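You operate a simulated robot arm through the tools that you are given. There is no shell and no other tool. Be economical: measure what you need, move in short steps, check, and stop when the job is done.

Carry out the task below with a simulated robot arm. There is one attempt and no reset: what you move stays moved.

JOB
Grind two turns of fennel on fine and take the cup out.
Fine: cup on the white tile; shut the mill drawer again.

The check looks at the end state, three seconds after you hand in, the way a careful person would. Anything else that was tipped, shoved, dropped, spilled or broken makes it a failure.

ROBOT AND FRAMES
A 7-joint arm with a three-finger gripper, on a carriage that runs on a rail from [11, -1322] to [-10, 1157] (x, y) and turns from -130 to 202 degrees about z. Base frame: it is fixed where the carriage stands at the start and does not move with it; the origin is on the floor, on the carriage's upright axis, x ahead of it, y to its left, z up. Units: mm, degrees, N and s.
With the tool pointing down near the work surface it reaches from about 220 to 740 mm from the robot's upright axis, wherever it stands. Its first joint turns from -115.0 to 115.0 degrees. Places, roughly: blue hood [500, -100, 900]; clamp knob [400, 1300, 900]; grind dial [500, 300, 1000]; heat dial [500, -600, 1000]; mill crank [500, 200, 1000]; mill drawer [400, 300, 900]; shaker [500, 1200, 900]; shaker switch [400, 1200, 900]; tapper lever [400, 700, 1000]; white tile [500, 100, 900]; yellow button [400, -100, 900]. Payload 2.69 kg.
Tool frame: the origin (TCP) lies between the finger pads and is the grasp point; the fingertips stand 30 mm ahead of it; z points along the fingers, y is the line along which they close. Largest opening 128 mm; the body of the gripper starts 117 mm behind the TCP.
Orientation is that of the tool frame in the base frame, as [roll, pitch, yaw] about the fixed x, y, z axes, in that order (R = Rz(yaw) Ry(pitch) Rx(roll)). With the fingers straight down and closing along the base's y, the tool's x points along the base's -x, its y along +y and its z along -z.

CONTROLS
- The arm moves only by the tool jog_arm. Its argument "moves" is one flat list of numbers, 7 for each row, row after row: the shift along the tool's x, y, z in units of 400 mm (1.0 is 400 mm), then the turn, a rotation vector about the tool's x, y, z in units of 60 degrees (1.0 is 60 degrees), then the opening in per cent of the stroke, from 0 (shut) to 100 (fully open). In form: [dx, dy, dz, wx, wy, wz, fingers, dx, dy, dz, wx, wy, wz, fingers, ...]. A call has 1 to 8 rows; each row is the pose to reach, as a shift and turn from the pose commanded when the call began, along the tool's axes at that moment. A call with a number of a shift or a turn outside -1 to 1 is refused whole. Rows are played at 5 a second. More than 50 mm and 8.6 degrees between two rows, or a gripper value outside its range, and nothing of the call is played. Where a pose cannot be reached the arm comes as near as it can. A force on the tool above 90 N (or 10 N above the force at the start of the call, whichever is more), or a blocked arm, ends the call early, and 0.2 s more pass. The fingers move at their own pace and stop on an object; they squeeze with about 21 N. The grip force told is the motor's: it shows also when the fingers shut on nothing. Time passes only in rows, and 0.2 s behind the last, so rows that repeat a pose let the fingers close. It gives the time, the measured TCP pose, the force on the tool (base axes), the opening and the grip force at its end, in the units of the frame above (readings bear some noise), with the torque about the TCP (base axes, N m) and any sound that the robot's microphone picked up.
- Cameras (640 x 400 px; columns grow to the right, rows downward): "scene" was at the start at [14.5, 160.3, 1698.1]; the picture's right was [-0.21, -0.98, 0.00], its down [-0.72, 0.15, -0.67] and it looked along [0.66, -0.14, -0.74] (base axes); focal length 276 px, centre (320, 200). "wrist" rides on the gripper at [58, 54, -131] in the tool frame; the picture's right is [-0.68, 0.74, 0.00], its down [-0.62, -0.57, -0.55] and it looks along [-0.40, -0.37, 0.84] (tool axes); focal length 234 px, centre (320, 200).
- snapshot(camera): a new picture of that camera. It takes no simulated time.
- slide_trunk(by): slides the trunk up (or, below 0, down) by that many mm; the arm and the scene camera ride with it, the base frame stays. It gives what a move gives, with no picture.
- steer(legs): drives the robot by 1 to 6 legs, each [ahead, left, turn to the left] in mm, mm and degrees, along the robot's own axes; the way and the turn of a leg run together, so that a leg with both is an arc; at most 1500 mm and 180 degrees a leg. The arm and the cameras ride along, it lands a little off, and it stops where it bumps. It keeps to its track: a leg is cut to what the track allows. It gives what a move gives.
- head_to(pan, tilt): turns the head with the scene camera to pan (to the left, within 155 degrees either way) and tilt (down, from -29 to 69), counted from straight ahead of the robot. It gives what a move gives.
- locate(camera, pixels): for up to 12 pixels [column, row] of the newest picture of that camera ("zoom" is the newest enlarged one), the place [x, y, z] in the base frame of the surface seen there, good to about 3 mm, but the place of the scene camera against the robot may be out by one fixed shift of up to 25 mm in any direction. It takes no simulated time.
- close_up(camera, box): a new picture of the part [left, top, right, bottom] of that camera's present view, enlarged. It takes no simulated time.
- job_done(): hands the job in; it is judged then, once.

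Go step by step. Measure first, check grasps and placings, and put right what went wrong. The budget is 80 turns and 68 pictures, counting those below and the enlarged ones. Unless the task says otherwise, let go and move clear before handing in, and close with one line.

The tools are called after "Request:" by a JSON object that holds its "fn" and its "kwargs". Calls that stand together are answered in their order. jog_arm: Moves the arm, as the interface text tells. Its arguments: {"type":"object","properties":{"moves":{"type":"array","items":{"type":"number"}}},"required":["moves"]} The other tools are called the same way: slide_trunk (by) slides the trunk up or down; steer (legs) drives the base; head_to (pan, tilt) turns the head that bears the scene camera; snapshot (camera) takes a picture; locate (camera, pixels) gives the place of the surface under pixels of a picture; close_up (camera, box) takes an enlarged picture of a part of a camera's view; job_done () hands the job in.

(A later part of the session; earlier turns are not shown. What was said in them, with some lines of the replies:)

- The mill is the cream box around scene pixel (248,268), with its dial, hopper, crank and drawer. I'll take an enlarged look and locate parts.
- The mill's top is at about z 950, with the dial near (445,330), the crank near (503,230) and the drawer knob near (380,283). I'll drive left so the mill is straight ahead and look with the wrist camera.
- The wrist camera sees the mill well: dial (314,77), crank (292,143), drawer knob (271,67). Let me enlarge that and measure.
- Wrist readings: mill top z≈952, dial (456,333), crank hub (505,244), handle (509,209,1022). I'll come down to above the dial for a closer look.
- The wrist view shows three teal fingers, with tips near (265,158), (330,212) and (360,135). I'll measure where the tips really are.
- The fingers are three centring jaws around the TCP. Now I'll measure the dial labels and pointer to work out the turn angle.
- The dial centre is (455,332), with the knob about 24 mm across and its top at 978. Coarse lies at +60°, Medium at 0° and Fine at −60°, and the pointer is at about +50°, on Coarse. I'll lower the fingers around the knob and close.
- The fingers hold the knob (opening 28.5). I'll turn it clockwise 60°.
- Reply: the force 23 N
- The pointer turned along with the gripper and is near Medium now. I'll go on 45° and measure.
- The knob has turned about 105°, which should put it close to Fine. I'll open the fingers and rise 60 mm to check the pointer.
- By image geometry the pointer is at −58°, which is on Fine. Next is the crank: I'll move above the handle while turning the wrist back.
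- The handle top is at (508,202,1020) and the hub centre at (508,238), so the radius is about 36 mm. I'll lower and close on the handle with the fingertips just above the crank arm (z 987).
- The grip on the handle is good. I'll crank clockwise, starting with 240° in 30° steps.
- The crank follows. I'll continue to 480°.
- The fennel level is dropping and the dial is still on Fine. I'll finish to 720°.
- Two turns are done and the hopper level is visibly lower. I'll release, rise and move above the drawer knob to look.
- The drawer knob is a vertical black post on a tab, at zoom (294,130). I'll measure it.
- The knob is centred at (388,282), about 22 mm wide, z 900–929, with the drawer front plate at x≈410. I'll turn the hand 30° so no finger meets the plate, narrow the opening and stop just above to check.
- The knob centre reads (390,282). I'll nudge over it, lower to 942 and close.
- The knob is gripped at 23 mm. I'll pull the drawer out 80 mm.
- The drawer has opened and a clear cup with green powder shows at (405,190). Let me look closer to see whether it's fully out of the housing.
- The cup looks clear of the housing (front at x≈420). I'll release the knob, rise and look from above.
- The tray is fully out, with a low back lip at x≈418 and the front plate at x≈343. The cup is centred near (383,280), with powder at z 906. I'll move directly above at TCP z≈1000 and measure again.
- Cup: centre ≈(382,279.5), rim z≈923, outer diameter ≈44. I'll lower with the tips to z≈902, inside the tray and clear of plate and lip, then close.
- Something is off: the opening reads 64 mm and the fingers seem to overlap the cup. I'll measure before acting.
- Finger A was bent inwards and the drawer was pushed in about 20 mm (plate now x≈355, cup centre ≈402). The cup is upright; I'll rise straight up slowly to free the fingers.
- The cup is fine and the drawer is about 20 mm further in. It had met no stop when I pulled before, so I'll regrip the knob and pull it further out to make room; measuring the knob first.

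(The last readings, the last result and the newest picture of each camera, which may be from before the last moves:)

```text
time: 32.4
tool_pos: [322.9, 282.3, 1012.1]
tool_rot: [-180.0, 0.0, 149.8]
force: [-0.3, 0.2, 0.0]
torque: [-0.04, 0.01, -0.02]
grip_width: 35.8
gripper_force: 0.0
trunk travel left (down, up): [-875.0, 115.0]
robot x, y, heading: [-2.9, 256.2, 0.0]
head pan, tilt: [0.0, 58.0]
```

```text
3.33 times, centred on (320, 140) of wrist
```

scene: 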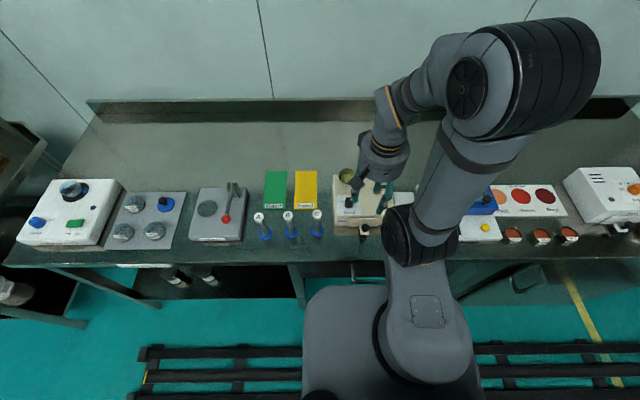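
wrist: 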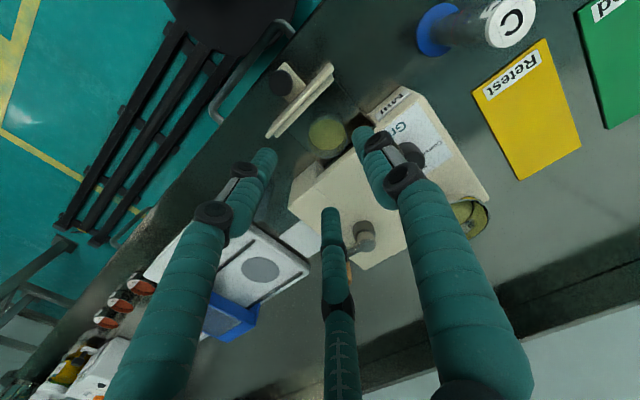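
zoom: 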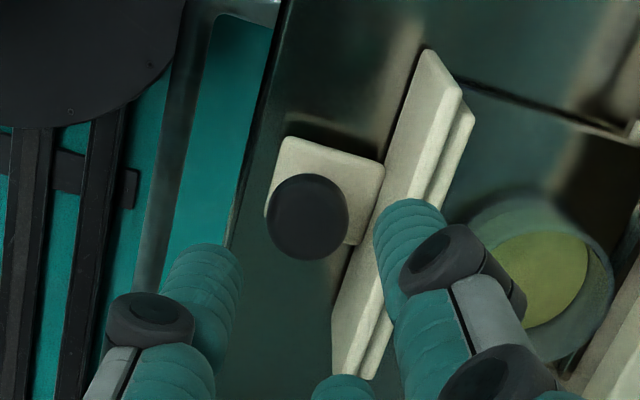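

Knob centre (322,282), TCP right above it. I'll lower, close, and pull 40 mm.

Request:
{"fn": "jog_arm", "kwargs": {"moves": [0.003, -0.002, 0.06, 0, 0, 0, 28, 0.003, -0.002, 0.12, 0, 0, 0, 28, 0.003, -0.002, 0.173, 0, 0, 0, 28, 0.003, -0.002, 0.173, 0, 0, 0, 10, 0.003, -0.002, 0.173, 0, 0, 0, 5, 0.003, -0.002, 0.173, 0, 0, 0, 5]}}

Request:
{"fn": "jog_arm", "kwargs": {"moves": [0.022, -0.0125, 0, 0, 0, 0, 5, 0.0433, -0.025, 0, 0, 0, 0, 5, 0.065, -0.0375, 0, 0, 0, 0, 5, 0.0866, -0.05, 0, 0, 0, 0, 5]}}

Request:
{"fn": "snapshot", "kwargs": {"camera": "wrist"}}

```text
time: 33.0
tool_pos: [324.5, 282.0, 968.4]
tool_rot: [179.7, 0.1, 149.7]
force: [-4.8, 2.4, 7.9]
torque: [0.28, 0.16, 0.2]
grip_width: 35.7
gripper_force: 0.1
trunk travel left (down, up): [-875.0, 115.0]
robot x, y, heading: [-5.3, 257.8, -0.1]
head pan, tilt: [0.0, 58.0]
stopped in row 3: the force on the tool passed its limit at 187 N (the readings are from after the stop); the commanded pose is now the measured one
```

```text
time: 34.0
tool_pos: [285.5, 283.4, 966.2]
tool_rot: [179.6, 0.1, 149.8]
force: [-0.2, 0.6, -0.4]
torque: [0.03, -0.01, 0.02]
grip_width: 6.3
gripper_force: 0.0
trunk travel left (down, up): [-875.0, 115.0]
robot x, y, heading: [3.9, 256.2, -0.2]
head pan, tilt: [0.0, 58.0]
```

```text
31 pictures are left
```

wrist: 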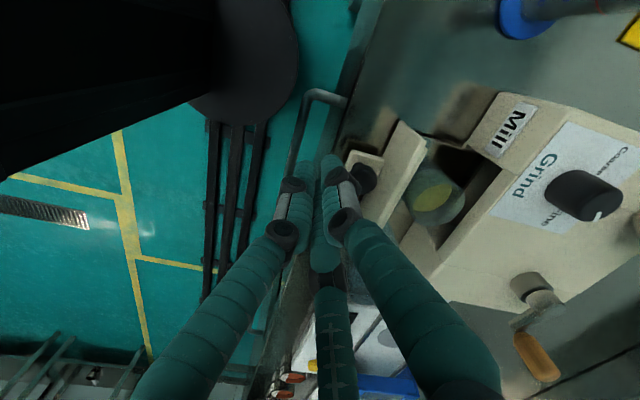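

A finger touched the plate top (stop at z≈938); nothing looks displaced, and I pulled empty air. I'll locate the knob and plate anew, then retry with a narrower opening and a small offset away from the plate.

Request:
{"fn": "jog_arm", "kwargs": {"moves": [0, 0, -0.1, 0, 0, 0, 10, -0.0433, 0.025, -0.1, 0, 0, 0, 26, -0.0779, 0.045, -0.1, 0, 0, 0, 26]}}

Request:
{"fn": "close_up", "kwargs": {"camera": "wrist", "box": [240, 80, 400, 200]}}

Request:
{"fn": "locate", "kwargs": {"camera": "zoom", "pixels": [[300, 215], [340, 215], [300, 180], [300, 250], [440, 60], [420, 150], [400, 200], [460, 130], [540, 280], [375, 175]]}}

```text
time: 34.8
tool_pos: [319.8, 282.8, 1006.0]
tool_rot: [179.8, 0.1, 149.8]
force: [-0.5, -0.6, -0.1]
torque: [-0.02, -0.03, 0.0]
grip_width: 33.4
gripper_force: 0.0
trunk travel left (down, up): [-875.0, 115.0]
robot x, y, heading: [0.2, 260.3, 0.0]
head pan, tilt: [0.0, 58.0]
```

```text
3.33 times, centred on (320, 140) of wrist
```

zoom: 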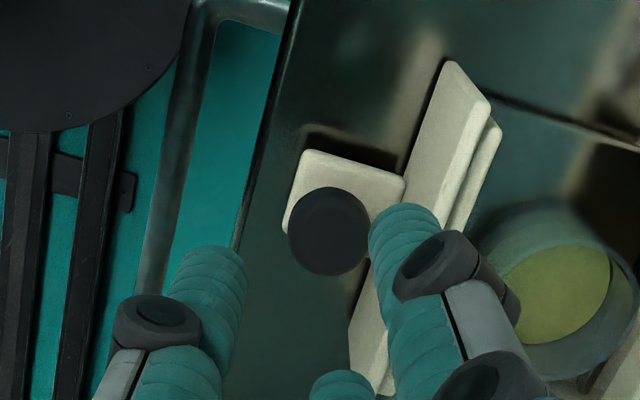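

```text
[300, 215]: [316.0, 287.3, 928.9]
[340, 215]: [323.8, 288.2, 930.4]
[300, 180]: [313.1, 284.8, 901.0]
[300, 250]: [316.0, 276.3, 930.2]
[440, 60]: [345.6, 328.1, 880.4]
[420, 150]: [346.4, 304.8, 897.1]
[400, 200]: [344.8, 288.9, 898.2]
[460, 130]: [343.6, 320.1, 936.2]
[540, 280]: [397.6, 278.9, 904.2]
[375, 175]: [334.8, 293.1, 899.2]
```

The knob is at (323,283) and the plate front at x≈344; the TCP at 320 gives clearance. I'll lower and close.

Request:
{"fn": "jog_arm", "kwargs": {"moves": [0.0015, -0.001, 0.06, 0, 0, 0, 26, 0.0015, -0.001, 0.11, 0, 0, 0, 26, 0.0015, -0.001, 0.135, 0, 0, 0, 26, 0.0015, -0.001, 0.16, 0, 0, 0, 26, 0.0015, -0.001, 0.16, 0, 0, 0, 10, 0.0015, -0.001, 0.16, 0, 0, 0, 5, 0.0015, -0.001, 0.16, 0, 0, 0, 5]}}

```text
time: 36.4
tool_pos: [317.9, 280.7, 943.4]
tool_rot: [179.9, 0.0, 149.7]
force: [-1.0, -9.1, -4.1]
torque: [-0.56, 0.11, -0.04]
grip_width: 23.4
gripper_force: 31.4
trunk travel left (down, up): [-875.0, 115.0]
robot x, y, heading: [-1.6, 256.4, -0.1]
head pan, tilt: [0.0, 58.0]
```

Gripped at 23 mm. Now I'll pull 40 mm.

Request:
{"fn": "jog_arm", "kwargs": {"moves": [0.022, -0.0125, 0, 0, 0, 0, 5, 0.0433, -0.025, 0, 0, 0, 0, 5, 0.065, -0.0375, 0, 0, 0, 0, 5, 0.0866, -0.05, 0, 0, 0, 0, 5]}}

Request:
{"fn": "snapshot", "kwargs": {"camera": "wrist"}}

Request:
{"fn": "locate", "kwargs": {"camera": "wrist", "pixels": [[318, 176], [372, 140], [405, 190], [385, 155], [470, 150], [450, 165]]}}

```text
time: 37.4
tool_pos: [292.2, 279.9, 941.3]
tool_rot: [179.0, -0.3, 149.2]
force: [67.8, -36.3, 15.0]
torque: [-0.82, -1.7, 0.16]
grip_width: 24.9
gripper_force: 44.6
trunk travel left (down, up): [-875.0, 115.0]
robot x, y, heading: [-4.2, 254.9, -0.0]
head pan, tilt: [0.0, 58.0]
```

```text
29 pictures are left
```

wrist: 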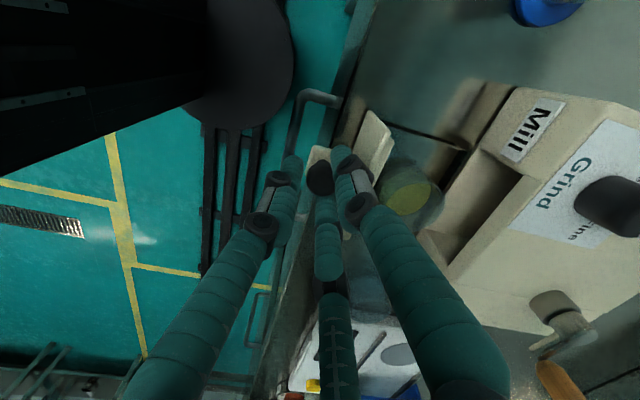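

```text
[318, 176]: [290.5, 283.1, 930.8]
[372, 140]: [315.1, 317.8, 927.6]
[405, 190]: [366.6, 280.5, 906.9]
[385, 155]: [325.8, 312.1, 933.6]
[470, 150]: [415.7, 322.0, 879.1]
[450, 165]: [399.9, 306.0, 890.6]
```

There's a stop at about 97 mm open. I'll relieve the pull, release and rise.

Request:
{"fn": "jog_arm", "kwargs": {"moves": [-0.015, 0.009, 0, 0, 0, 0, 5, -0.028, 0.016, 0, 0, 0, 0, 5, -0.028, 0.016, 0, 0, 0, 0, 15, -0.028, 0.016, 0, 0, 0, 0, 26, -0.028, 0.016, 0, 0, 0, 0, 26, -0.028, 0.016, -0.08, 0, 0, 0, 26, -0.028, 0.016, -0.17, 0, 0, 0, 26]}}

Request:
{"fn": "jog_arm", "kwargs": {"moves": [-0.021, 0.012, 0, 0, 0, -0.125, 30, -0.043, 0.025, 0, 0, 0, -0.25, 36, -0.064, 0.037, 0, 0, 0, -0.375, 42, -0.086, 0.05, 0, 0, 0, -0.5, 50, -0.107, 0.062, 0, 0, 0, -0.625, 50, -0.128, 0.074, 0, 0, 0, -0.75, 50, -0.15, 0.087, 0, 0, 0, -0.875, 50, -0.171, 0.1, 0, 0, 0, -1, 50]}}

Request:
{"fn": "snapshot", "kwargs": {"camera": "wrist"}}

Request:
{"fn": "close_up", "kwargs": {"camera": "wrist", "box": [240, 80, 400, 200]}}

```text
time: 39.0
tool_pos: [292.5, 281.4, 1011.8]
tool_rot: [179.8, 0.1, 149.8]
force: [0.2, -0.8, 0.5]
torque: [0.02, 0.0, 0.0]
grip_width: 33.3
gripper_force: 0.0
trunk travel left (down, up): [-875.0, 115.0]
robot x, y, heading: [0.0, 254.6, -0.1]
head pan, tilt: [0.0, 58.0]
```

```text
time: 40.8
tool_pos: [372.1, 281.5, 1013.8]
tool_rot: [180.0, 0.1, -150.1]
force: [0.3, 0.4, -0.1]
torque: [-0.01, -0.01, 0.01]
grip_width: 63.8
gripper_force: 0.0
trunk travel left (down, up): [-875.0, 115.0]
robot x, y, heading: [-3.6, 255.0, -0.4]
head pan, tilt: [0.0, 58.0]
```

```text
28 pictures are left
```

wrist: 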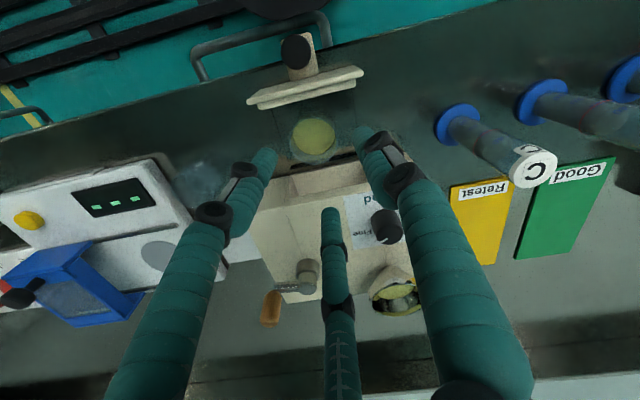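

```text
3.33 times, centred on (320, 140) of wrist
```

zoom: 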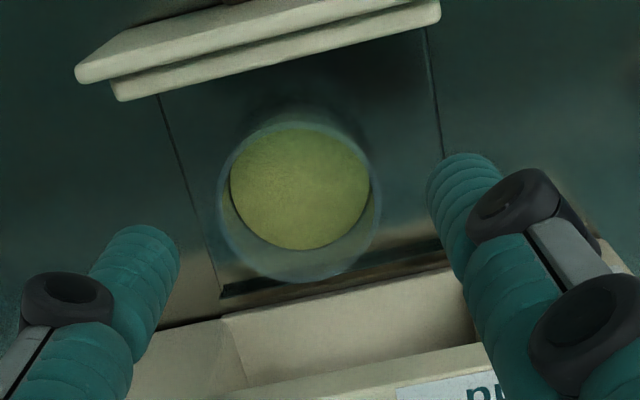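

The tray is clear of the mill now. I'll measure the cup, plate, lip and mill front.

Request:
{"fn": "locate", "kwargs": {"camera": "zoom", "pixels": [[300, 190], [232, 185], [368, 185], [300, 132], [300, 248], [300, 280], [220, 210], [380, 205], [280, 72], [230, 290], [330, 310], [300, 375]]}}

```text
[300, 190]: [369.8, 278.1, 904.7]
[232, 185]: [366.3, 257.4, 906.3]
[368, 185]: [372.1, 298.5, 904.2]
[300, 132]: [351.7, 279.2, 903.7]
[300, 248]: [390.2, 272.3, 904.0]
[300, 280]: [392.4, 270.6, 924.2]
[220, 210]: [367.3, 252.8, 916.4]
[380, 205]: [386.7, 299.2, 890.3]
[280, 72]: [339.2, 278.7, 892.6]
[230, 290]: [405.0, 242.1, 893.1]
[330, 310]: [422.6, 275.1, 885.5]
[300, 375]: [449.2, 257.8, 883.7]
```

The cup is centred at (371,278), radius ≈23.5, rim z≈924; the plate's inner face is at 339 and the mill face beyond 418. I'll lower around the cup with the opening at 60 mm.

Request:
{"fn": "jog_arm", "kwargs": {"moves": [0.0057, -0.0068, 0.05, 0, 0, 0, 47, 0.0057, -0.0068, 0.1, 0, 0, 0, 47, 0.0057, -0.0068, 0.15, 0, 0, 0, 47, 0.0057, -0.0068, 0.18, 0, 0, 0, 47, 0.0057, -0.0068, 0.204, 0, 0, 0, 47]}}

Request:
{"fn": "close_up", "kwargs": {"camera": "wrist", "box": [240, 100, 400, 220]}}

```text
time: 42.0
tool_pos: [370.4, 278.5, 930.5]
tool_rot: [179.9, -0.1, -150.2]
force: [-1.3, -2.3, 3.3]
torque: [0.02, -0.1, -0.1]
grip_width: 66.7
gripper_force: 0.0
trunk travel left (down, up): [-875.0, 115.0]
robot x, y, heading: [1.7, 255.6, -0.2]
head pan, tilt: [0.0, 58.0]
```

```text
3.33 times, centred on (320, 160) of wrist
```

zoom: 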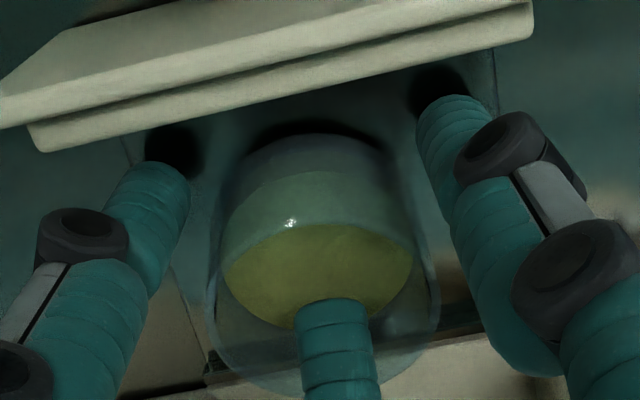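

The opening reads 67, so I'll check where each fingertip is relative to the cup before closing.

Request:
{"fn": "locate", "kwargs": {"camera": "zoom", "pixels": [[335, 302], [335, 325], [330, 350], [155, 175], [450, 105], [320, 270], [245, 270], [405, 255], [320, 140], [100, 100], [320, 390], [430, 310]]}}

Request:
{"fn": "snapshot", "kwargs": {"camera": "wrist"}}

```text
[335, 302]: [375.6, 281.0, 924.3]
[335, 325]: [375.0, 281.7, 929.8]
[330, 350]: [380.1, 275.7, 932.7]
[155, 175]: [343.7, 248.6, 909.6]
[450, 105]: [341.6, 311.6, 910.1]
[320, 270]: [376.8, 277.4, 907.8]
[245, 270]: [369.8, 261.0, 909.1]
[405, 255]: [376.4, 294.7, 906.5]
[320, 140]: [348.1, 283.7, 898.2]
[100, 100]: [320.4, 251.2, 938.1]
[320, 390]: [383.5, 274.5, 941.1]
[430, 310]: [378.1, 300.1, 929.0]
```

```text
25 pictures are left
```

wrist: 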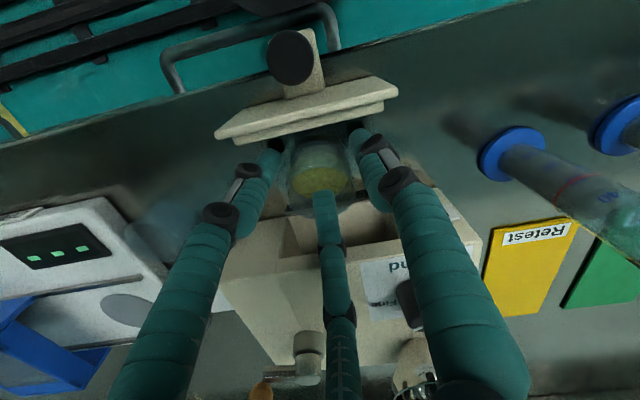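

Finger B (behind the cup) has been pressed inward by the mill body and sits over the cup at (376,281,924). I'll measure the finger profile, then rise.

Request:
{"fn": "locate", "kwargs": {"camera": "wrist", "pixels": [[357, 135], [369, 143], [374, 155], [390, 160], [397, 178], [410, 210], [440, 280], [275, 155], [245, 170], [220, 213], [240, 185], [190, 280]]}}

Request:
{"fn": "jog_arm", "kwargs": {"moves": [0, 0, -0.03, 0, 0, 0, 50, 0, 0, -0.06, 0, 0, 0, 50, 0, 0, -0.1, 0, 0, 0, 50, 0, 0, -0.15, 0, 0, 0, 50, 0, 0, -0.204, 0, 0, 0, 50]}}

Request:
{"fn": "close_up", "kwargs": {"camera": "wrist", "box": [240, 80, 400, 200]}}

```text
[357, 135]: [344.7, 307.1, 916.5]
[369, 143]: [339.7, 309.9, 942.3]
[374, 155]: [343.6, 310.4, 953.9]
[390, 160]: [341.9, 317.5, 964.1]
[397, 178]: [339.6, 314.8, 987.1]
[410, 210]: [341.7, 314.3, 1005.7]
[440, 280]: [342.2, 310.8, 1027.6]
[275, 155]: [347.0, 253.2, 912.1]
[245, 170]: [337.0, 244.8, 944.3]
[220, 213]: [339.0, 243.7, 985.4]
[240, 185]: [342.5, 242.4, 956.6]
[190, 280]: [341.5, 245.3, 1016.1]
```

```text
time: 43.2
tool_pos: [369.1, 278.8, 1012.3]
tool_rot: [180.0, 0.2, -150.3]
force: [-1.1, 1.2, 0.1]
torque: [0.0, -0.01, -0.03]
grip_width: 64.2
gripper_force: 0.1
trunk travel left (down, up): [-875.0, 115.0]
robot x, y, heading: [-1.3, 258.6, -0.0]
head pan, tilt: [0.0, 58.0]
```

```text
3.33 times, centred on (320, 140) of wrist
```

zoom: 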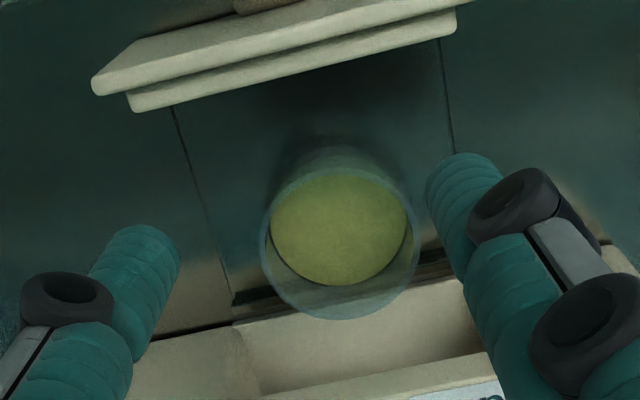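

Request:
{"fn": "locate", "kwargs": {"camera": "zoom", "pixels": [[338, 230], [272, 225], [405, 225], [338, 176], [338, 285], [338, 318], [262, 245], [300, 78], [240, 300], [350, 320], [300, 345], [455, 15]]}}

```text
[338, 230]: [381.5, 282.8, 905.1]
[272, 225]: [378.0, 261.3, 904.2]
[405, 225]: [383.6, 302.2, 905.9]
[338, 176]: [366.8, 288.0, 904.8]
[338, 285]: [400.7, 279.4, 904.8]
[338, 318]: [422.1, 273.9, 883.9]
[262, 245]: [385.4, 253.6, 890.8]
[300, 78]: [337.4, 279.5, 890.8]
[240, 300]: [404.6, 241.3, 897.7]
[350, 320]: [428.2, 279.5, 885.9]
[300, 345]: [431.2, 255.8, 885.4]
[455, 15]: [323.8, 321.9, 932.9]
```

The cup slid back in the tray to (382,281.5), still upright and level, leaving 21 mm in front of it. I'll use the 150° orientation, with one finger in front and two at ±60° behind, a narrower opening and a shallower grip.

Request:
{"fn": "jog_arm", "kwargs": {"moves": [-0.005, -0.002, 0, 0, 0, 0.125, 46, -0.01, -0.004, 0, 0, 0, 0.25, 42, -0.014, -0.005, 0, 0, 0, 0.375, 42, -0.018, -0.007, 0, 0, 0, 0.5, 42, -0.023, -0.008, 0, 0, 0, 0.625, 42, -0.027, -0.01, 0, 0, 0, 0.75, 42, -0.032, -0.011, 0, 0, 0, 0.875, 42, -0.036, -0.013, 0.03, 0, 0, 1, 42]}}

Request:
{"fn": "close_up", "kwargs": {"camera": "wrist", "box": [240, 80, 400, 200]}}

```text
time: 45.0
tool_pos: [388.0, 281.9, 1000.3]
tool_rot: [179.8, 0.1, 149.6]
force: [0.2, 0.2, -0.9]
torque: [-0.02, 0.02, 0.0]
grip_width: 53.7
gripper_force: 0.0
trunk travel left (down, up): [-875.0, 115.0]
robot x, y, heading: [-1.6, 258.4, -0.2]
head pan, tilt: [0.0, 58.0]
```

```text
3.33 times, centred on (320, 140) of wrist
```

zoom: 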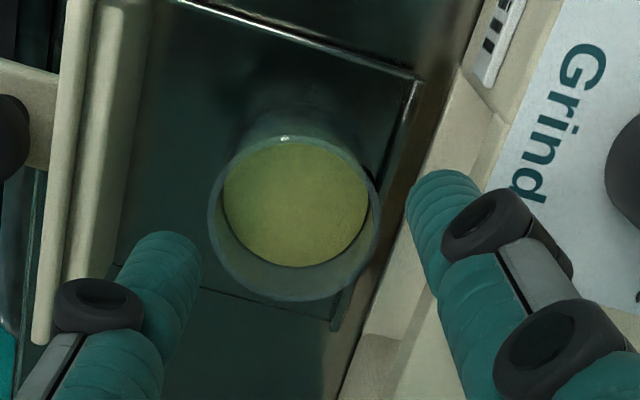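

Request:
{"fn": "locate", "kwargs": {"camera": "zoom", "pixels": [[295, 205], [224, 195], [366, 205], [295, 145], [295, 265], [298, 298], [378, 220], [212, 200], [125, 230], [400, 150], [400, 260], [145, 260]]}}

```text
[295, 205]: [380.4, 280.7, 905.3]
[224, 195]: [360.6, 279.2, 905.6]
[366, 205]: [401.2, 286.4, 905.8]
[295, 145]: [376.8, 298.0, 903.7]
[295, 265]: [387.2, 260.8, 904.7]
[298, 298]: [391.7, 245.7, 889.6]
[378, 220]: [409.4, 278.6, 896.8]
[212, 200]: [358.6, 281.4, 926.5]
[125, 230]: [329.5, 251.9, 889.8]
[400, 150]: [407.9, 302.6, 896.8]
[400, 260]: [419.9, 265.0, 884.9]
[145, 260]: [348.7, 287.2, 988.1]
```

The cup is centred at (381,280.5). I'll shift to (383,280.5) and lower to TCP 940 (tips 910).

Request:
{"fn": "jog_arm", "kwargs": {"moves": [0.009, -0.009, 0, 0, 0, 0, 42, 0.009, -0.009, 0.06, 0, 0, 0, 42, 0.009, -0.009, 0.11, 0, 0, 0, 42, 0.009, -0.009, 0.15, 0, 0, 0, 42]}}

Request:
{"fn": "close_up", "kwargs": {"camera": "wrist", "box": [240, 100, 400, 220]}}

```text
time: 46.0
tool_pos: [381.1, 281.2, 941.3]
tool_rot: [179.6, 0.1, 149.8]
force: [0.6, -0.6, 0.7]
torque: [0.0, 0.0, 0.0]
grip_width: 53.6
gripper_force: 0.0
trunk travel left (down, up): [-875.0, 115.0]
robot x, y, heading: [-1.8, 257.8, -0.3]
head pan, tilt: [0.0, 58.0]
```

```text
3.33 times, centred on (320, 160) of wrist
```

zoom: 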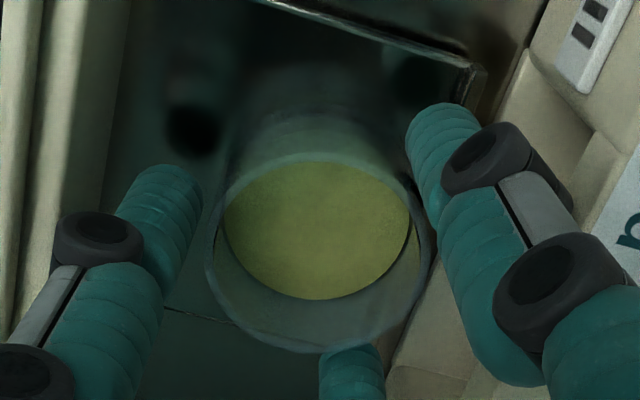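

No contact and all three fingers sit outside the cup. I'll go 4 mm lower and close.

Request:
{"fn": "jog_arm", "kwargs": {"moves": [0, 0, 0.01, 0, 0, 0, 42, 0, 0, 0.01, 0, 0, 0, 36, 0, 0, 0.01, 0, 0, 0, 30, 0, 0, 0.01, 0, 0, 0, 25, 0, 0, 0.01, 0, 0, 0, 25, 0, 0, 0.01, 0, 0, 0, 25]}}

Request:
{"fn": "close_up", "kwargs": {"camera": "wrist", "box": [240, 100, 400, 220]}}

```text
time: 47.4
tool_pos: [380.9, 281.5, 936.4]
tool_rot: [179.8, 0.1, 149.8]
force: [-0.4, -0.3, 0.1]
torque: [-0.02, 0.01, -0.01]
grip_width: 44.2
gripper_force: 21.5
trunk travel left (down, up): [-875.0, 115.0]
robot x, y, heading: [-2.4, 253.6, -0.0]
head pan, tilt: [0.0, 58.0]
```

```text
3.33 times, centred on (320, 160) of wrist
```

zoom: 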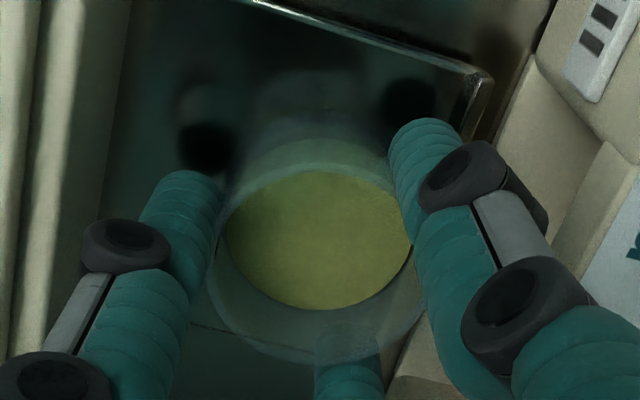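

The grip is solid at 44.2 mm. I'll lift slowly straight up.

Request:
{"fn": "jog_arm", "kwargs": {"moves": [0, 0, -0.03, 0, 0, 0, 25, 0, 0, -0.08, 0, 0, 0, 25, 0, 0, -0.14, 0, 0, 0, 25, 0, 0, -0.2, 0, 0, 0, 25, 0, 0, -0.27, 0, 0, 0, 25, 0, 0, -0.34, 0, 0, 0, 25, 0, 0, -0.41, 0, 0, 0, 25, 0, 0, -0.44, 0, 0, 0, 25]}}

Request:
{"fn": "snapshot", "kwargs": {"camera": "wrist"}}

```text
time: 49.2
tool_pos: [382.9, 278.1, 1111.7]
tool_rot: [179.7, 0.1, 149.8]
force: [0.5, 0.7, -0.8]
torque: [-0.01, 0.0, 0.0]
grip_width: 44.2
gripper_force: 21.3
trunk travel left (down, up): [-875.0, 115.0]
robot x, y, heading: [-2.5, 253.7, -0.2]
head pan, tilt: [0.0, 58.0]
```

```text
20 pictures are left
```

wrist: 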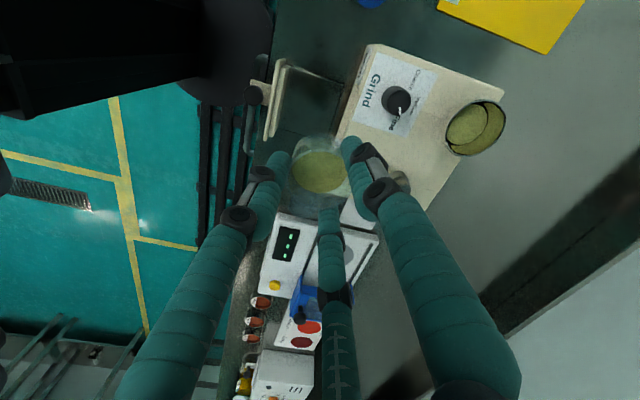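

The cup is up. I'll carry it over to above the white tile at this height.

Request:
{"fn": "jog_arm", "kwargs": {"moves": [-0.04, -0.014, 0, 0, 0, 0, 25, -0.1, -0.035, 0, 0, 0, 0, 25, -0.165, -0.058, 0, 0, 0, 0, 25, -0.23, -0.081, 0, 0, 0, 0, 25, -0.295, -0.104, 0, 0, 0, 0, 25, -0.36, -0.127, 0, 0, 0, 0, 25, -0.42, -0.149, 0, 0, 0, 0, 25, -0.45, -0.159, 0, 0, 0, 0, 25]}}

Request:
{"fn": "snapshot", "kwargs": {"camera": "wrist"}}

Request:
{"fn": "close_up", "kwargs": {"camera": "wrist", "box": [240, 90, 400, 210]}}

```text
time: 51.0
tool_pos: [504.1, 133.4, 1111.3]
tool_rot: [179.8, 0.1, 149.9]
force: [0.2, -0.5, -0.1]
torque: [-0.01, 0.02, -0.02]
grip_width: 44.4
gripper_force: 21.0
trunk travel left (down, up): [-875.0, 115.0]
robot x, y, heading: [0.3, 252.7, -0.1]
head pan, tilt: [0.0, 58.0]
```

```text
19 pictures are left
```

wrist: 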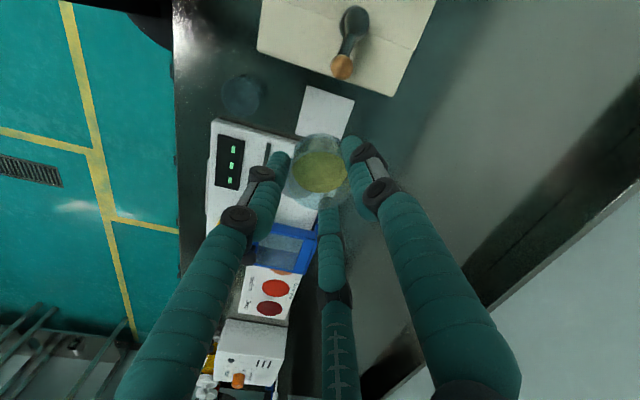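

```text
3.33 times, centred on (320, 150) of wrist
```

zoom: 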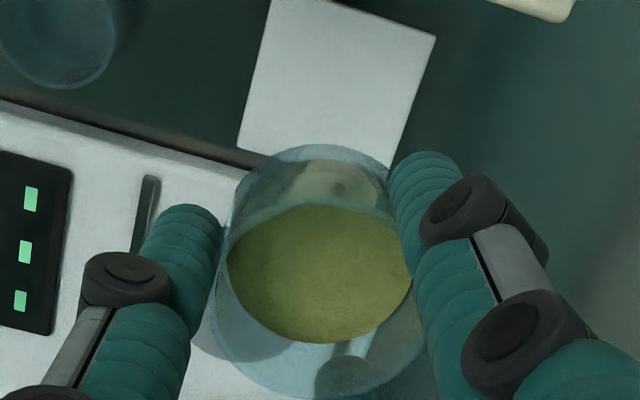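

Request:
{"fn": "locate", "kwargs": {"camera": "wrist", "pixels": [[307, 89], [353, 99], [297, 132], [340, 138], [325, 112], [214, 122], [262, 139], [230, 130], [245, 95], [270, 160]]}}

```text
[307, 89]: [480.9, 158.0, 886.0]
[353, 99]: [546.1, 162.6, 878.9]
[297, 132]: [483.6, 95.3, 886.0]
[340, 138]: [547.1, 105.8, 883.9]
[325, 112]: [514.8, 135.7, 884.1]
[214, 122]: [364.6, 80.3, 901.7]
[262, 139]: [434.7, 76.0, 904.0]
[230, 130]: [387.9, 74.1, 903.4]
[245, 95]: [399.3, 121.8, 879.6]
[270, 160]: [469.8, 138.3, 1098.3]
```

The tile spans x 481–547, y 97–162, z≈885, so its centre is (514,130). I'll move there and descend to just above.

Request:
{"fn": "jog_arm", "kwargs": {"moves": [-0.0235, 0.0095, 0.03, 0, 0, 0, 25, -0.0235, 0.0095, 0.09, 0, 0, 0, 25, -0.0235, 0.0095, 0.16, 0, 0, 0, 25, -0.0235, 0.0095, 0.23, 0, 0, 0, 25, -0.0235, 0.0095, 0.3, 0, 0, 0, 25, -0.0235, 0.0095, 0.36, 0, 0, 0, 25, -0.0235, 0.0095, 0.405, 0, 0, 0, 25, -0.0235, 0.0095, 0.42, 0, 0, 0, 25]}}

Request:
{"fn": "snapshot", "kwargs": {"camera": "wrist"}}

```text
time: 52.8
tool_pos: [515.1, 133.6, 943.6]
tool_rot: [179.8, 0.1, 149.8]
force: [-0.6, 0.4, 0.5]
torque: [-0.02, -0.03, -0.03]
grip_width: 44.3
gripper_force: 21.3
trunk travel left (down, up): [-875.0, 115.0]
robot x, y, heading: [-1.5, 255.8, -0.4]
head pan, tilt: [0.0, 58.0]
```

```text
17 pictures are left
```

wrist: 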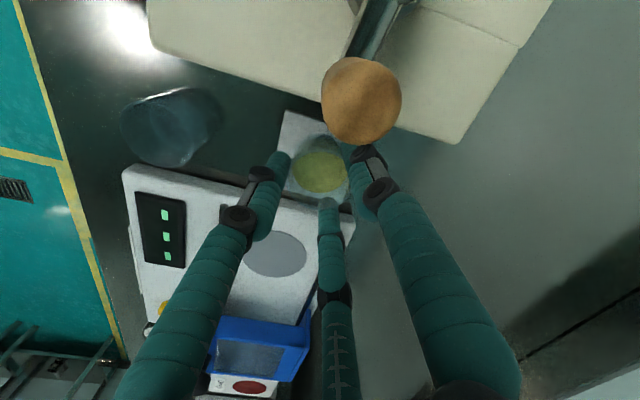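

I'm hovering about 10 mm above. I'll lower in fine steps until contact.

Request:
{"fn": "jog_arm", "kwargs": {"moves": [0, 0, 0.0075, 0, 0, 0, 25, 0, 0, 0.015, 0, 0, 0, 25, 0, 0, 0.02, 0, 0, 0, 25, 0, 0, 0.025, 0, 0, 0, 25]}}

```text
time: 53.8
tool_pos: [515.5, 132.3, 933.5]
tool_rot: [179.8, 0.1, 149.9]
force: [0.3, 1.0, -0.1]
torque: [-0.03, -0.01, 0.01]
grip_width: 44.2
gripper_force: 21.1
trunk travel left (down, up): [-875.0, 115.0]
robot x, y, heading: [-5.1, 254.4, -0.2]
head pan, tilt: [0.0, 58.0]
```

Request:
{"fn": "jog_arm", "kwargs": {"moves": [0, 0, 0.004, 0, 0, 0, 25, 0, 0, 0.007, 0, 0, 0, 25, 0, 0, 0.01, 0, 0, 0, 25]}}

```text
time: 54.6
tool_pos: [515.0, 133.7, 929.2]
tool_rot: [179.8, 0.0, 149.8]
force: [1.0, -0.2, 0.8]
torque: [-0.02, 0.02, 0.02]
grip_width: 44.5
gripper_force: 21.3
trunk travel left (down, up): [-875.0, 115.0]
robot x, y, heading: [-2.6, 255.3, -0.2]
head pan, tilt: [0.0, 58.0]
```

There's no contact yet, so I'll go a little further.

Request:
{"fn": "jog_arm", "kwargs": {"moves": [0, 0, 0.003, 0, 0, 0, 25, 0, 0, 0.006, 0, 0, 0, 25]}}

Request:
{"fn": "close_up", "kwargs": {"camera": "wrist", "box": [240, 100, 400, 220]}}

```text
time: 55.2
tool_pos: [514.4, 134.1, 928.8]
tool_rot: [179.7, 0.2, 149.7]
force: [0.9, 1.1, 10.2]
torque: [0.04, 0.02, -0.02]
grip_width: 44.1
gripper_force: 20.9
trunk travel left (down, up): [-875.0, 115.0]
robot x, y, heading: [-1.6, 259.4, -0.1]
head pan, tilt: [0.0, 58.0]
```

```text
3.33 times, centred on (320, 160) of wrist
```

zoom: 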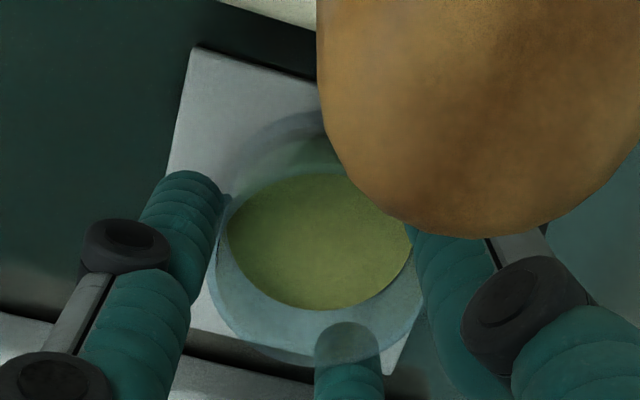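

Contact: 10 N upward, cup on the tile. I'll open gently and rise straight up.

Request:
{"fn": "jog_arm", "kwargs": {"moves": [0, 0, 0, 0, 0, 0, 36, 0, 0, 0, 0, 0, 0, 42, 0, 0, 0, 0, 0, 0, 44, 0, 0, -0.03, 0, 0, 0, 44, 0, 0, -0.1, 0, 0, 0, 44, 0, 0, -0.2, 0, 0, 0, 44, 0, 0, -0.3, 0, 0, 0, 44, 0, 0, -0.4, 0, 0, 0, 44]}}

Request:
{"fn": "snapshot", "kwargs": {"camera": "wrist"}}

```text
time: 57.0
tool_pos: [514.2, 135.6, 1087.6]
tool_rot: [179.9, 0.1, 149.9]
force: [-1.2, -0.2, 0.4]
torque: [-0.05, 0.02, 0.01]
grip_width: 56.5
gripper_force: 0.0
trunk travel left (down, up): [-875.0, 115.0]
robot x, y, heading: [-2.6, 254.6, -0.4]
head pan, tilt: [0.0, 58.0]
```

```text
15 pictures are left
```

wrist: 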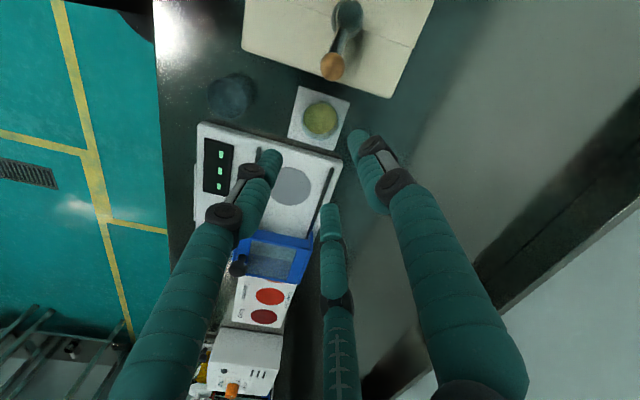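

The cup stands upright and centred on the tile. Now for the drawer: I'll shut the fingers and move to in front of the knob, high up.

Request:
{"fn": "jog_arm", "kwargs": {"moves": [0.094, -0.0015, -0.02, 0, 0, 0, 44, 0.189, -0.003, -0.02, 0, 0, 0, 44, 0.283, -0.0045, -0.02, 0, 0, 0, 30, 0.377, -0.006, -0.02, 0, 0, 0, 10, 0.472, -0.0075, -0.02, 0, 0, 0, 0, 0.566, -0.009, -0.02, 0, 0, 0, 0, 0.66, -0.0105, -0.02, 0, 0, 0, 0, 0.755, -0.012, -0.02, 0, 0, 0, 0]}}

Request:
{"fn": "snapshot", "kwargs": {"camera": "wrist"}}

```text
time: 58.8
tool_pos: [251.0, 283.4, 1099.9]
tool_rot: [179.7, 0.2, 149.8]
force: [-0.6, -0.8, -0.3]
torque: [0.0, -0.08, 0.02]
grip_width: 2.2
gripper_force: 21.0
out of reach, approached as far as the arm can: row 4
trunk travel left (down, up): [-875.0, 115.0]
robot x, y, heading: [-2.5, 258.9, -0.2]
head pan, tilt: [0.0, 58.0]
```

```text
14 pictures are left
```

wrist: 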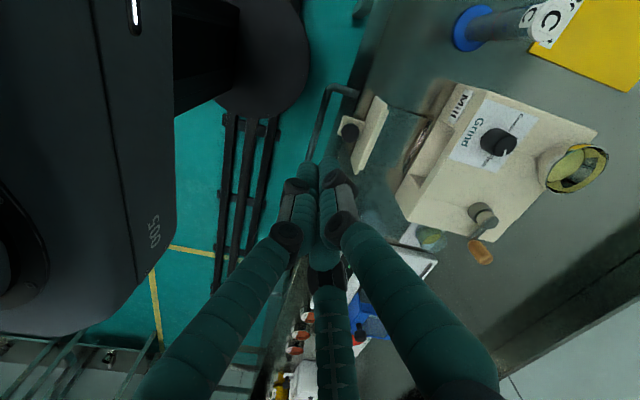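

Request:
{"fn": "locate", "kwargs": {"camera": "wrist", "pixels": [[350, 131], [375, 115], [370, 155], [430, 237], [310, 180]]}}

Request:
{"fn": "jog_arm", "kwargs": {"moves": [0, 0, 0.1, 0, 0, 0, 0, 0, 0, 0.2, 0, 0, 0, 0, 0, 0, 0.3, 0, 0, 0, 0, 0, 0, 0.36, 0, 0, 0, 0, 0, 0, 0.395, 0, 0, 0, 0]}}

Request:
{"fn": "snapshot", "kwargs": {"camera": "wrist"}}

```text
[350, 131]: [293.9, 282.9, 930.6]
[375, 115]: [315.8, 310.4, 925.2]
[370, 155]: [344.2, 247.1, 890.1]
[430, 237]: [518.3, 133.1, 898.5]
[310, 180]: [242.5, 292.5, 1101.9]
```

```text
time: 60.0
tool_pos: [253.9, 281.6, 936.9]
tool_rot: [179.8, 0.0, 149.9]
force: [0.2, -1.2, -0.3]
torque: [0.04, 0.01, 0.01]
grip_width: 2.5
gripper_force: 20.7
trunk travel left (down, up): [-875.0, 115.0]
robot x, y, heading: [-5.4, 254.2, -0.1]
head pan, tilt: [0.0, 58.0]
```

```text
13 pictures are left
```

wrist: 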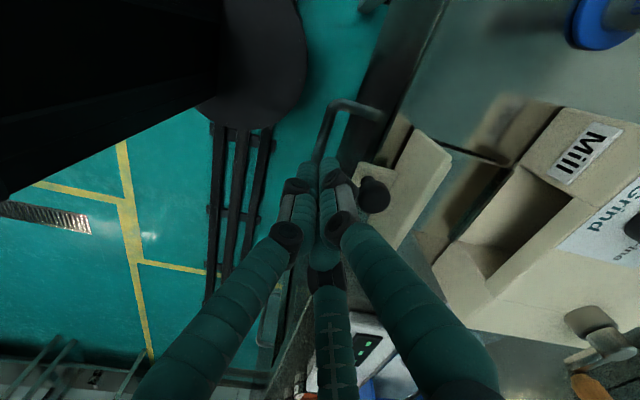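

The closed fingers sit in front of the knob at the right height. I'll push forward 98 mm.

Request:
{"fn": "jog_arm", "kwargs": {"moves": [-0.0303, 0.0175, 0, 0, 0, 0, 0, -0.0606, 0.035, 0, 0, 0, 0, 0, -0.0909, 0.0525, 0, 0, 0, 0, 0, -0.1212, 0.07, 0, 0, 0, 0, 0, -0.1515, 0.0875, 0, 0, 0, 0, 0, -0.1818, 0.105, 0, 0, 0, 0, 0, -0.2122, 0.1225, 0, 0, 0, 0, 0]}}

Request:
{"fn": "snapshot", "kwargs": {"camera": "wrist"}}

Request:
{"fn": "locate", "kwargs": {"camera": "wrist", "pixels": [[365, 185], [376, 195], [420, 150], [435, 160], [450, 170], [400, 215]]}}

```text
time: 61.6
tool_pos: [352.0, 282.1, 938.3]
tool_rot: [179.8, 0.0, 149.8]
force: [0.8, 0.6, -0.7]
torque: [0.01, 0.03, -0.03]
grip_width: 2.1
gripper_force: 21.0
trunk travel left (down, up): [-875.0, 115.0]
robot x, y, heading: [-1.6, 257.1, -0.2]
head pan, tilt: [0.0, 58.0]
```

```text
12 pictures are left
```

wrist: 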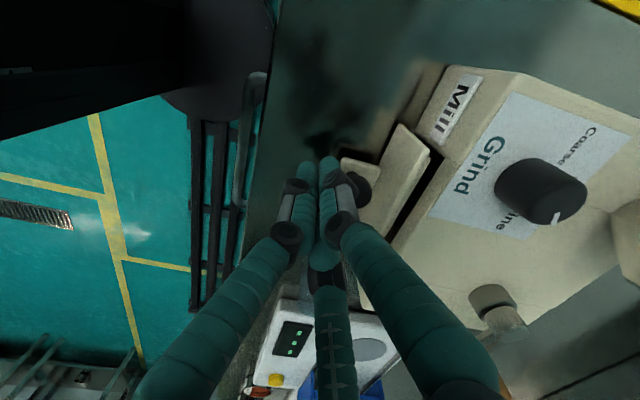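

```text
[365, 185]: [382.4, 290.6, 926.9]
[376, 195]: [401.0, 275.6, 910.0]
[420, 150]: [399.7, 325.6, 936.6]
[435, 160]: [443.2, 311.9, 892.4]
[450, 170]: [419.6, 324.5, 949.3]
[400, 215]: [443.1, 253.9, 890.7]
```

There's about 12 mm to go. I'll push in 4 mm steps.

Request:
{"fn": "jog_arm", "kwargs": {"moves": [-0.0087, 0.005, 0, 0, 0, 0, 0, -0.0173, 0.01, 0, 0, 0, 0, 0, -0.026, 0.015, 0, 0, 0, 0, 0, -0.0325, 0.0188, 0, 0, 0, 0, 0]}}

Request:
{"fn": "snapshot", "kwargs": {"camera": "wrist"}}

```text
time: 62.6
tool_pos: [364.0, 280.7, 937.4]
tool_rot: [179.8, 0.1, 149.7]
force: [0.6, -0.3, 1.1]
torque: [0.0, 0.0, 0.0]
grip_width: 2.3
gripper_force: 20.9
trunk travel left (down, up): [-875.0, 115.0]
robot x, y, heading: [-1.4, 257.0, -0.0]
head pan, tilt: [0.0, 58.0]
```

```text
11 pictures are left
```

wrist: 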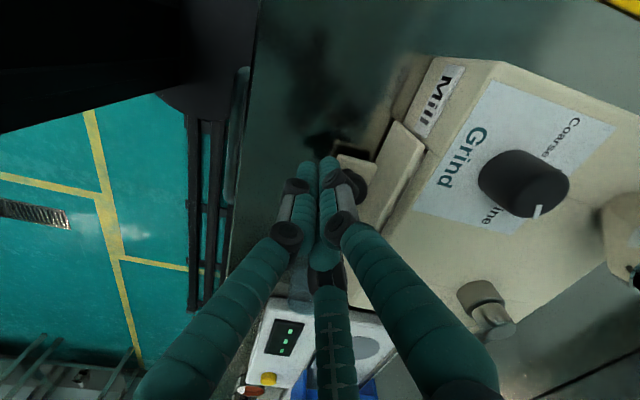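

Nearly shut, with no stop force yet. I'll push a few more millimetres until it stops.

Request:
{"fn": "jog_arm", "kwargs": {"moves": [-0.0045, 0.0025, 0, 0, 0, 0, 0, -0.0087, 0.005, 0, 0, 0, 0, 0, -0.013, 0.0075, 0, 0, 0, 0, 0]}}

Request:
{"fn": "close_up", "kwargs": {"camera": "wrist", "box": [320, 80, 480, 240]}}

```text
time: 63.4
tool_pos: [366.9, 281.8, 938.1]
tool_rot: [179.7, -0.3, 149.6]
force: [-18.0, -9.5, -6.8]
torque: [-0.06, 0.46, -0.17]
grip_width: 2.4
gripper_force: 20.9
trunk travel left (down, up): [-875.0, 115.0]
robot x, y, heading: [-0.8, 258.2, -0.1]
head pan, tilt: [0.0, 58.0]
```

```text
2.50 times, centred on (400, 160) of wrist
```

zoom: 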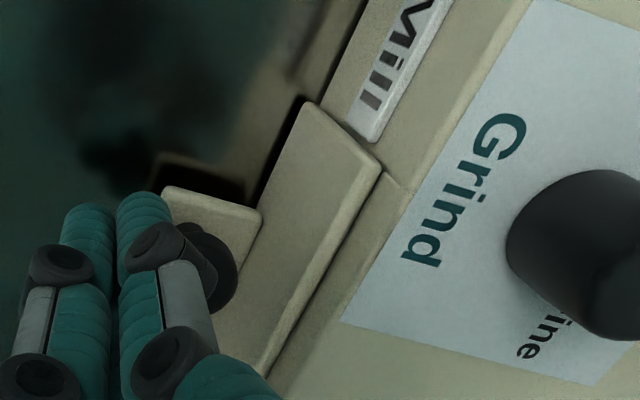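

The drawer is home: it resists with 18 N and the plate is seated. I'll back off, rise and check the whole scene.

Request:
{"fn": "jog_arm", "kwargs": {"moves": [0.03, -0.0173, 0, 0, 0, 0, 0, 0.0866, -0.05, 0, 0, 0, 0, 0, 0.13, -0.075, -0.08, 0, 0, 0, 0, 0.13, -0.075, -0.18, 0, 0, 0, 0, 0.13, -0.075, -0.28, 0, 0, 0, 20, 0.13, -0.075, -0.38, 0, 0, 0, 40, 0.13, -0.075, -0.48, 0, 0, 0, 50]}}

Request:
{"fn": "snapshot", "kwargs": {"camera": "wrist"}}

Request:
{"fn": "snapshot", "kwargs": {"camera": "scene"}}

Request:
{"fn": "close_up", "kwargs": {"camera": "wrist", "box": [340, 90, 560, 260]}}

```text
time: 65.0
tool_pos: [305.5, 282.0, 1130.6]
tool_rot: [179.8, 0.1, 149.8]
force: [-0.7, -0.5, 0.4]
torque: [0.01, 0.03, -0.03]
grip_width: 54.0
gripper_force: 0.0
trunk travel left (down, up): [-875.0, 115.0]
robot x, y, heading: [-1.0, 258.7, -0.4]
head pan, tilt: [0.0, 58.0]
```

```text
9 pictures are left
```

wrist: 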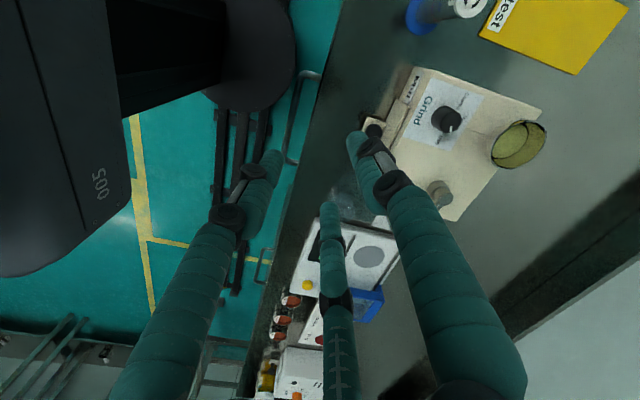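

```text
8 pictures are left
```

scene: 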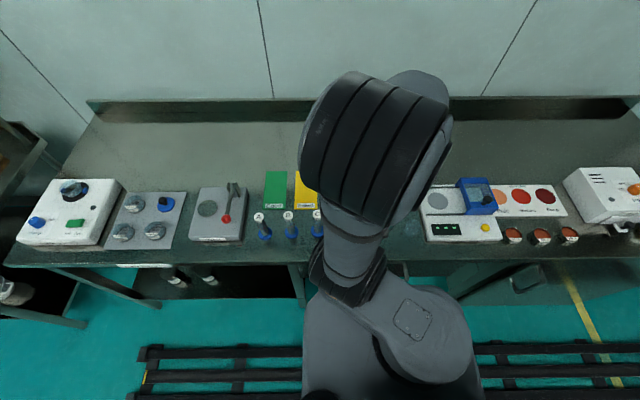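

```text
2.35 times, centred on (450, 175) of wrist
```

zoom: 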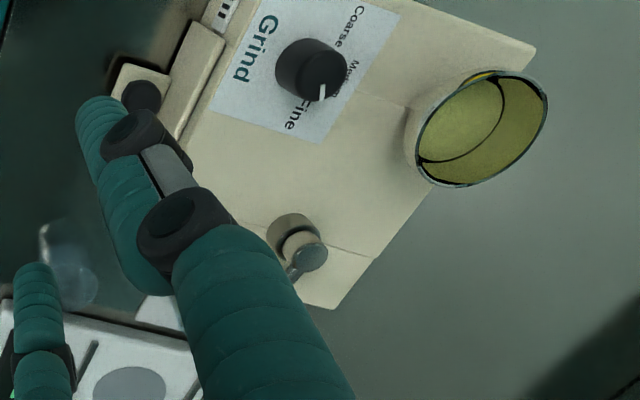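

Request:
{"fn": "locate", "kwargs": {"camera": "zoom", "pixels": [[143, 95], [205, 50], [185, 95], [230, 90]]}}

Request:
{"fn": "steer", "kwargs": {"legs": [[0, 250, 0]]}}

Request:
{"fn": "head_to", "kwargs": {"pan": -40, "tilt": 50}}

Request:
{"fn": "snapshot", "kwargs": {"camera": "scene"}}

```text
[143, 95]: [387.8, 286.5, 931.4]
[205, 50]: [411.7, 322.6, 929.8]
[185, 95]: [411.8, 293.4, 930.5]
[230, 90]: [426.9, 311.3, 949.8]
```

```text
time: 66.9
tool_pos: [304.1, 539.3, 1130.1]
tool_rot: [179.7, 0.0, 150.0]
force: [-0.6, 0.5, -0.4]
torque: [-0.05, 0.01, 0.0]
grip_width: 63.8
gripper_force: 0.1
trunk travel left (down, up): [-875.0, 115.0]
robot x, y, heading: [-7.3, 510.5, 0.1]
head pan, tilt: [0.0, 58.0]
```

```text
time: 68.0
tool_pos: [304.4, 538.6, 1130.0]
tool_rot: [179.8, 0.1, 150.0]
force: [0.4, -1.0, -0.1]
torque: [0.01, 0.0, 0.0]
grip_width: 64.2
gripper_force: 0.1
trunk travel left (down, up): [-875.0, 115.0]
robot x, y, heading: [-0.6, 511.3, -0.1]
head pan, tilt: [-40.0, 50.0]
```

```text
6 pictures are left
```

scene: 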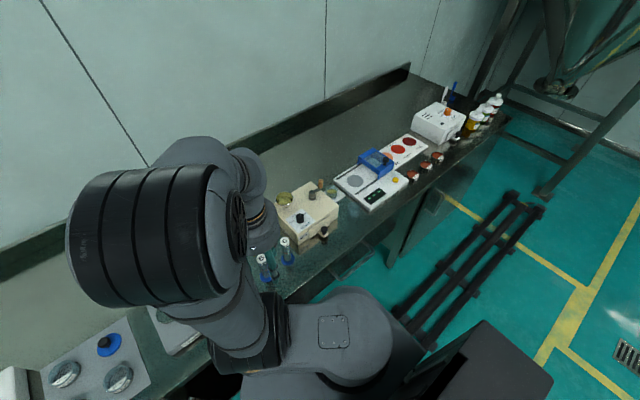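

Request:
{"fn": "close_up", "kwargs": {"camera": "scene", "box": [250, 150, 410, 270]}}

```text
3.33 times, centred on (330, 210) of scene
```

zoom: 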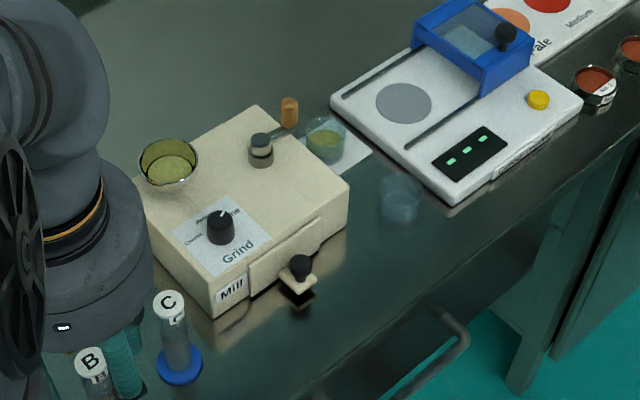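

The drawer is shut with its knob at (388,286), the dial is on Fine, the cup is upright on the tile and the other items nearby look undisturbed. I'm handing in.

Request:
{"fn": "job_done", "kwargs": {}}

```text
The job is handed in.
```

I ground two turns of fennel on Fine, stood the cup upright on the white tile and shut the mill drawer again. While I was reaching for the cup, a fingertip bent inward over or into it twice, and one finger hit the drawer front at 187 N. I saw no spill or damage in the pictures.
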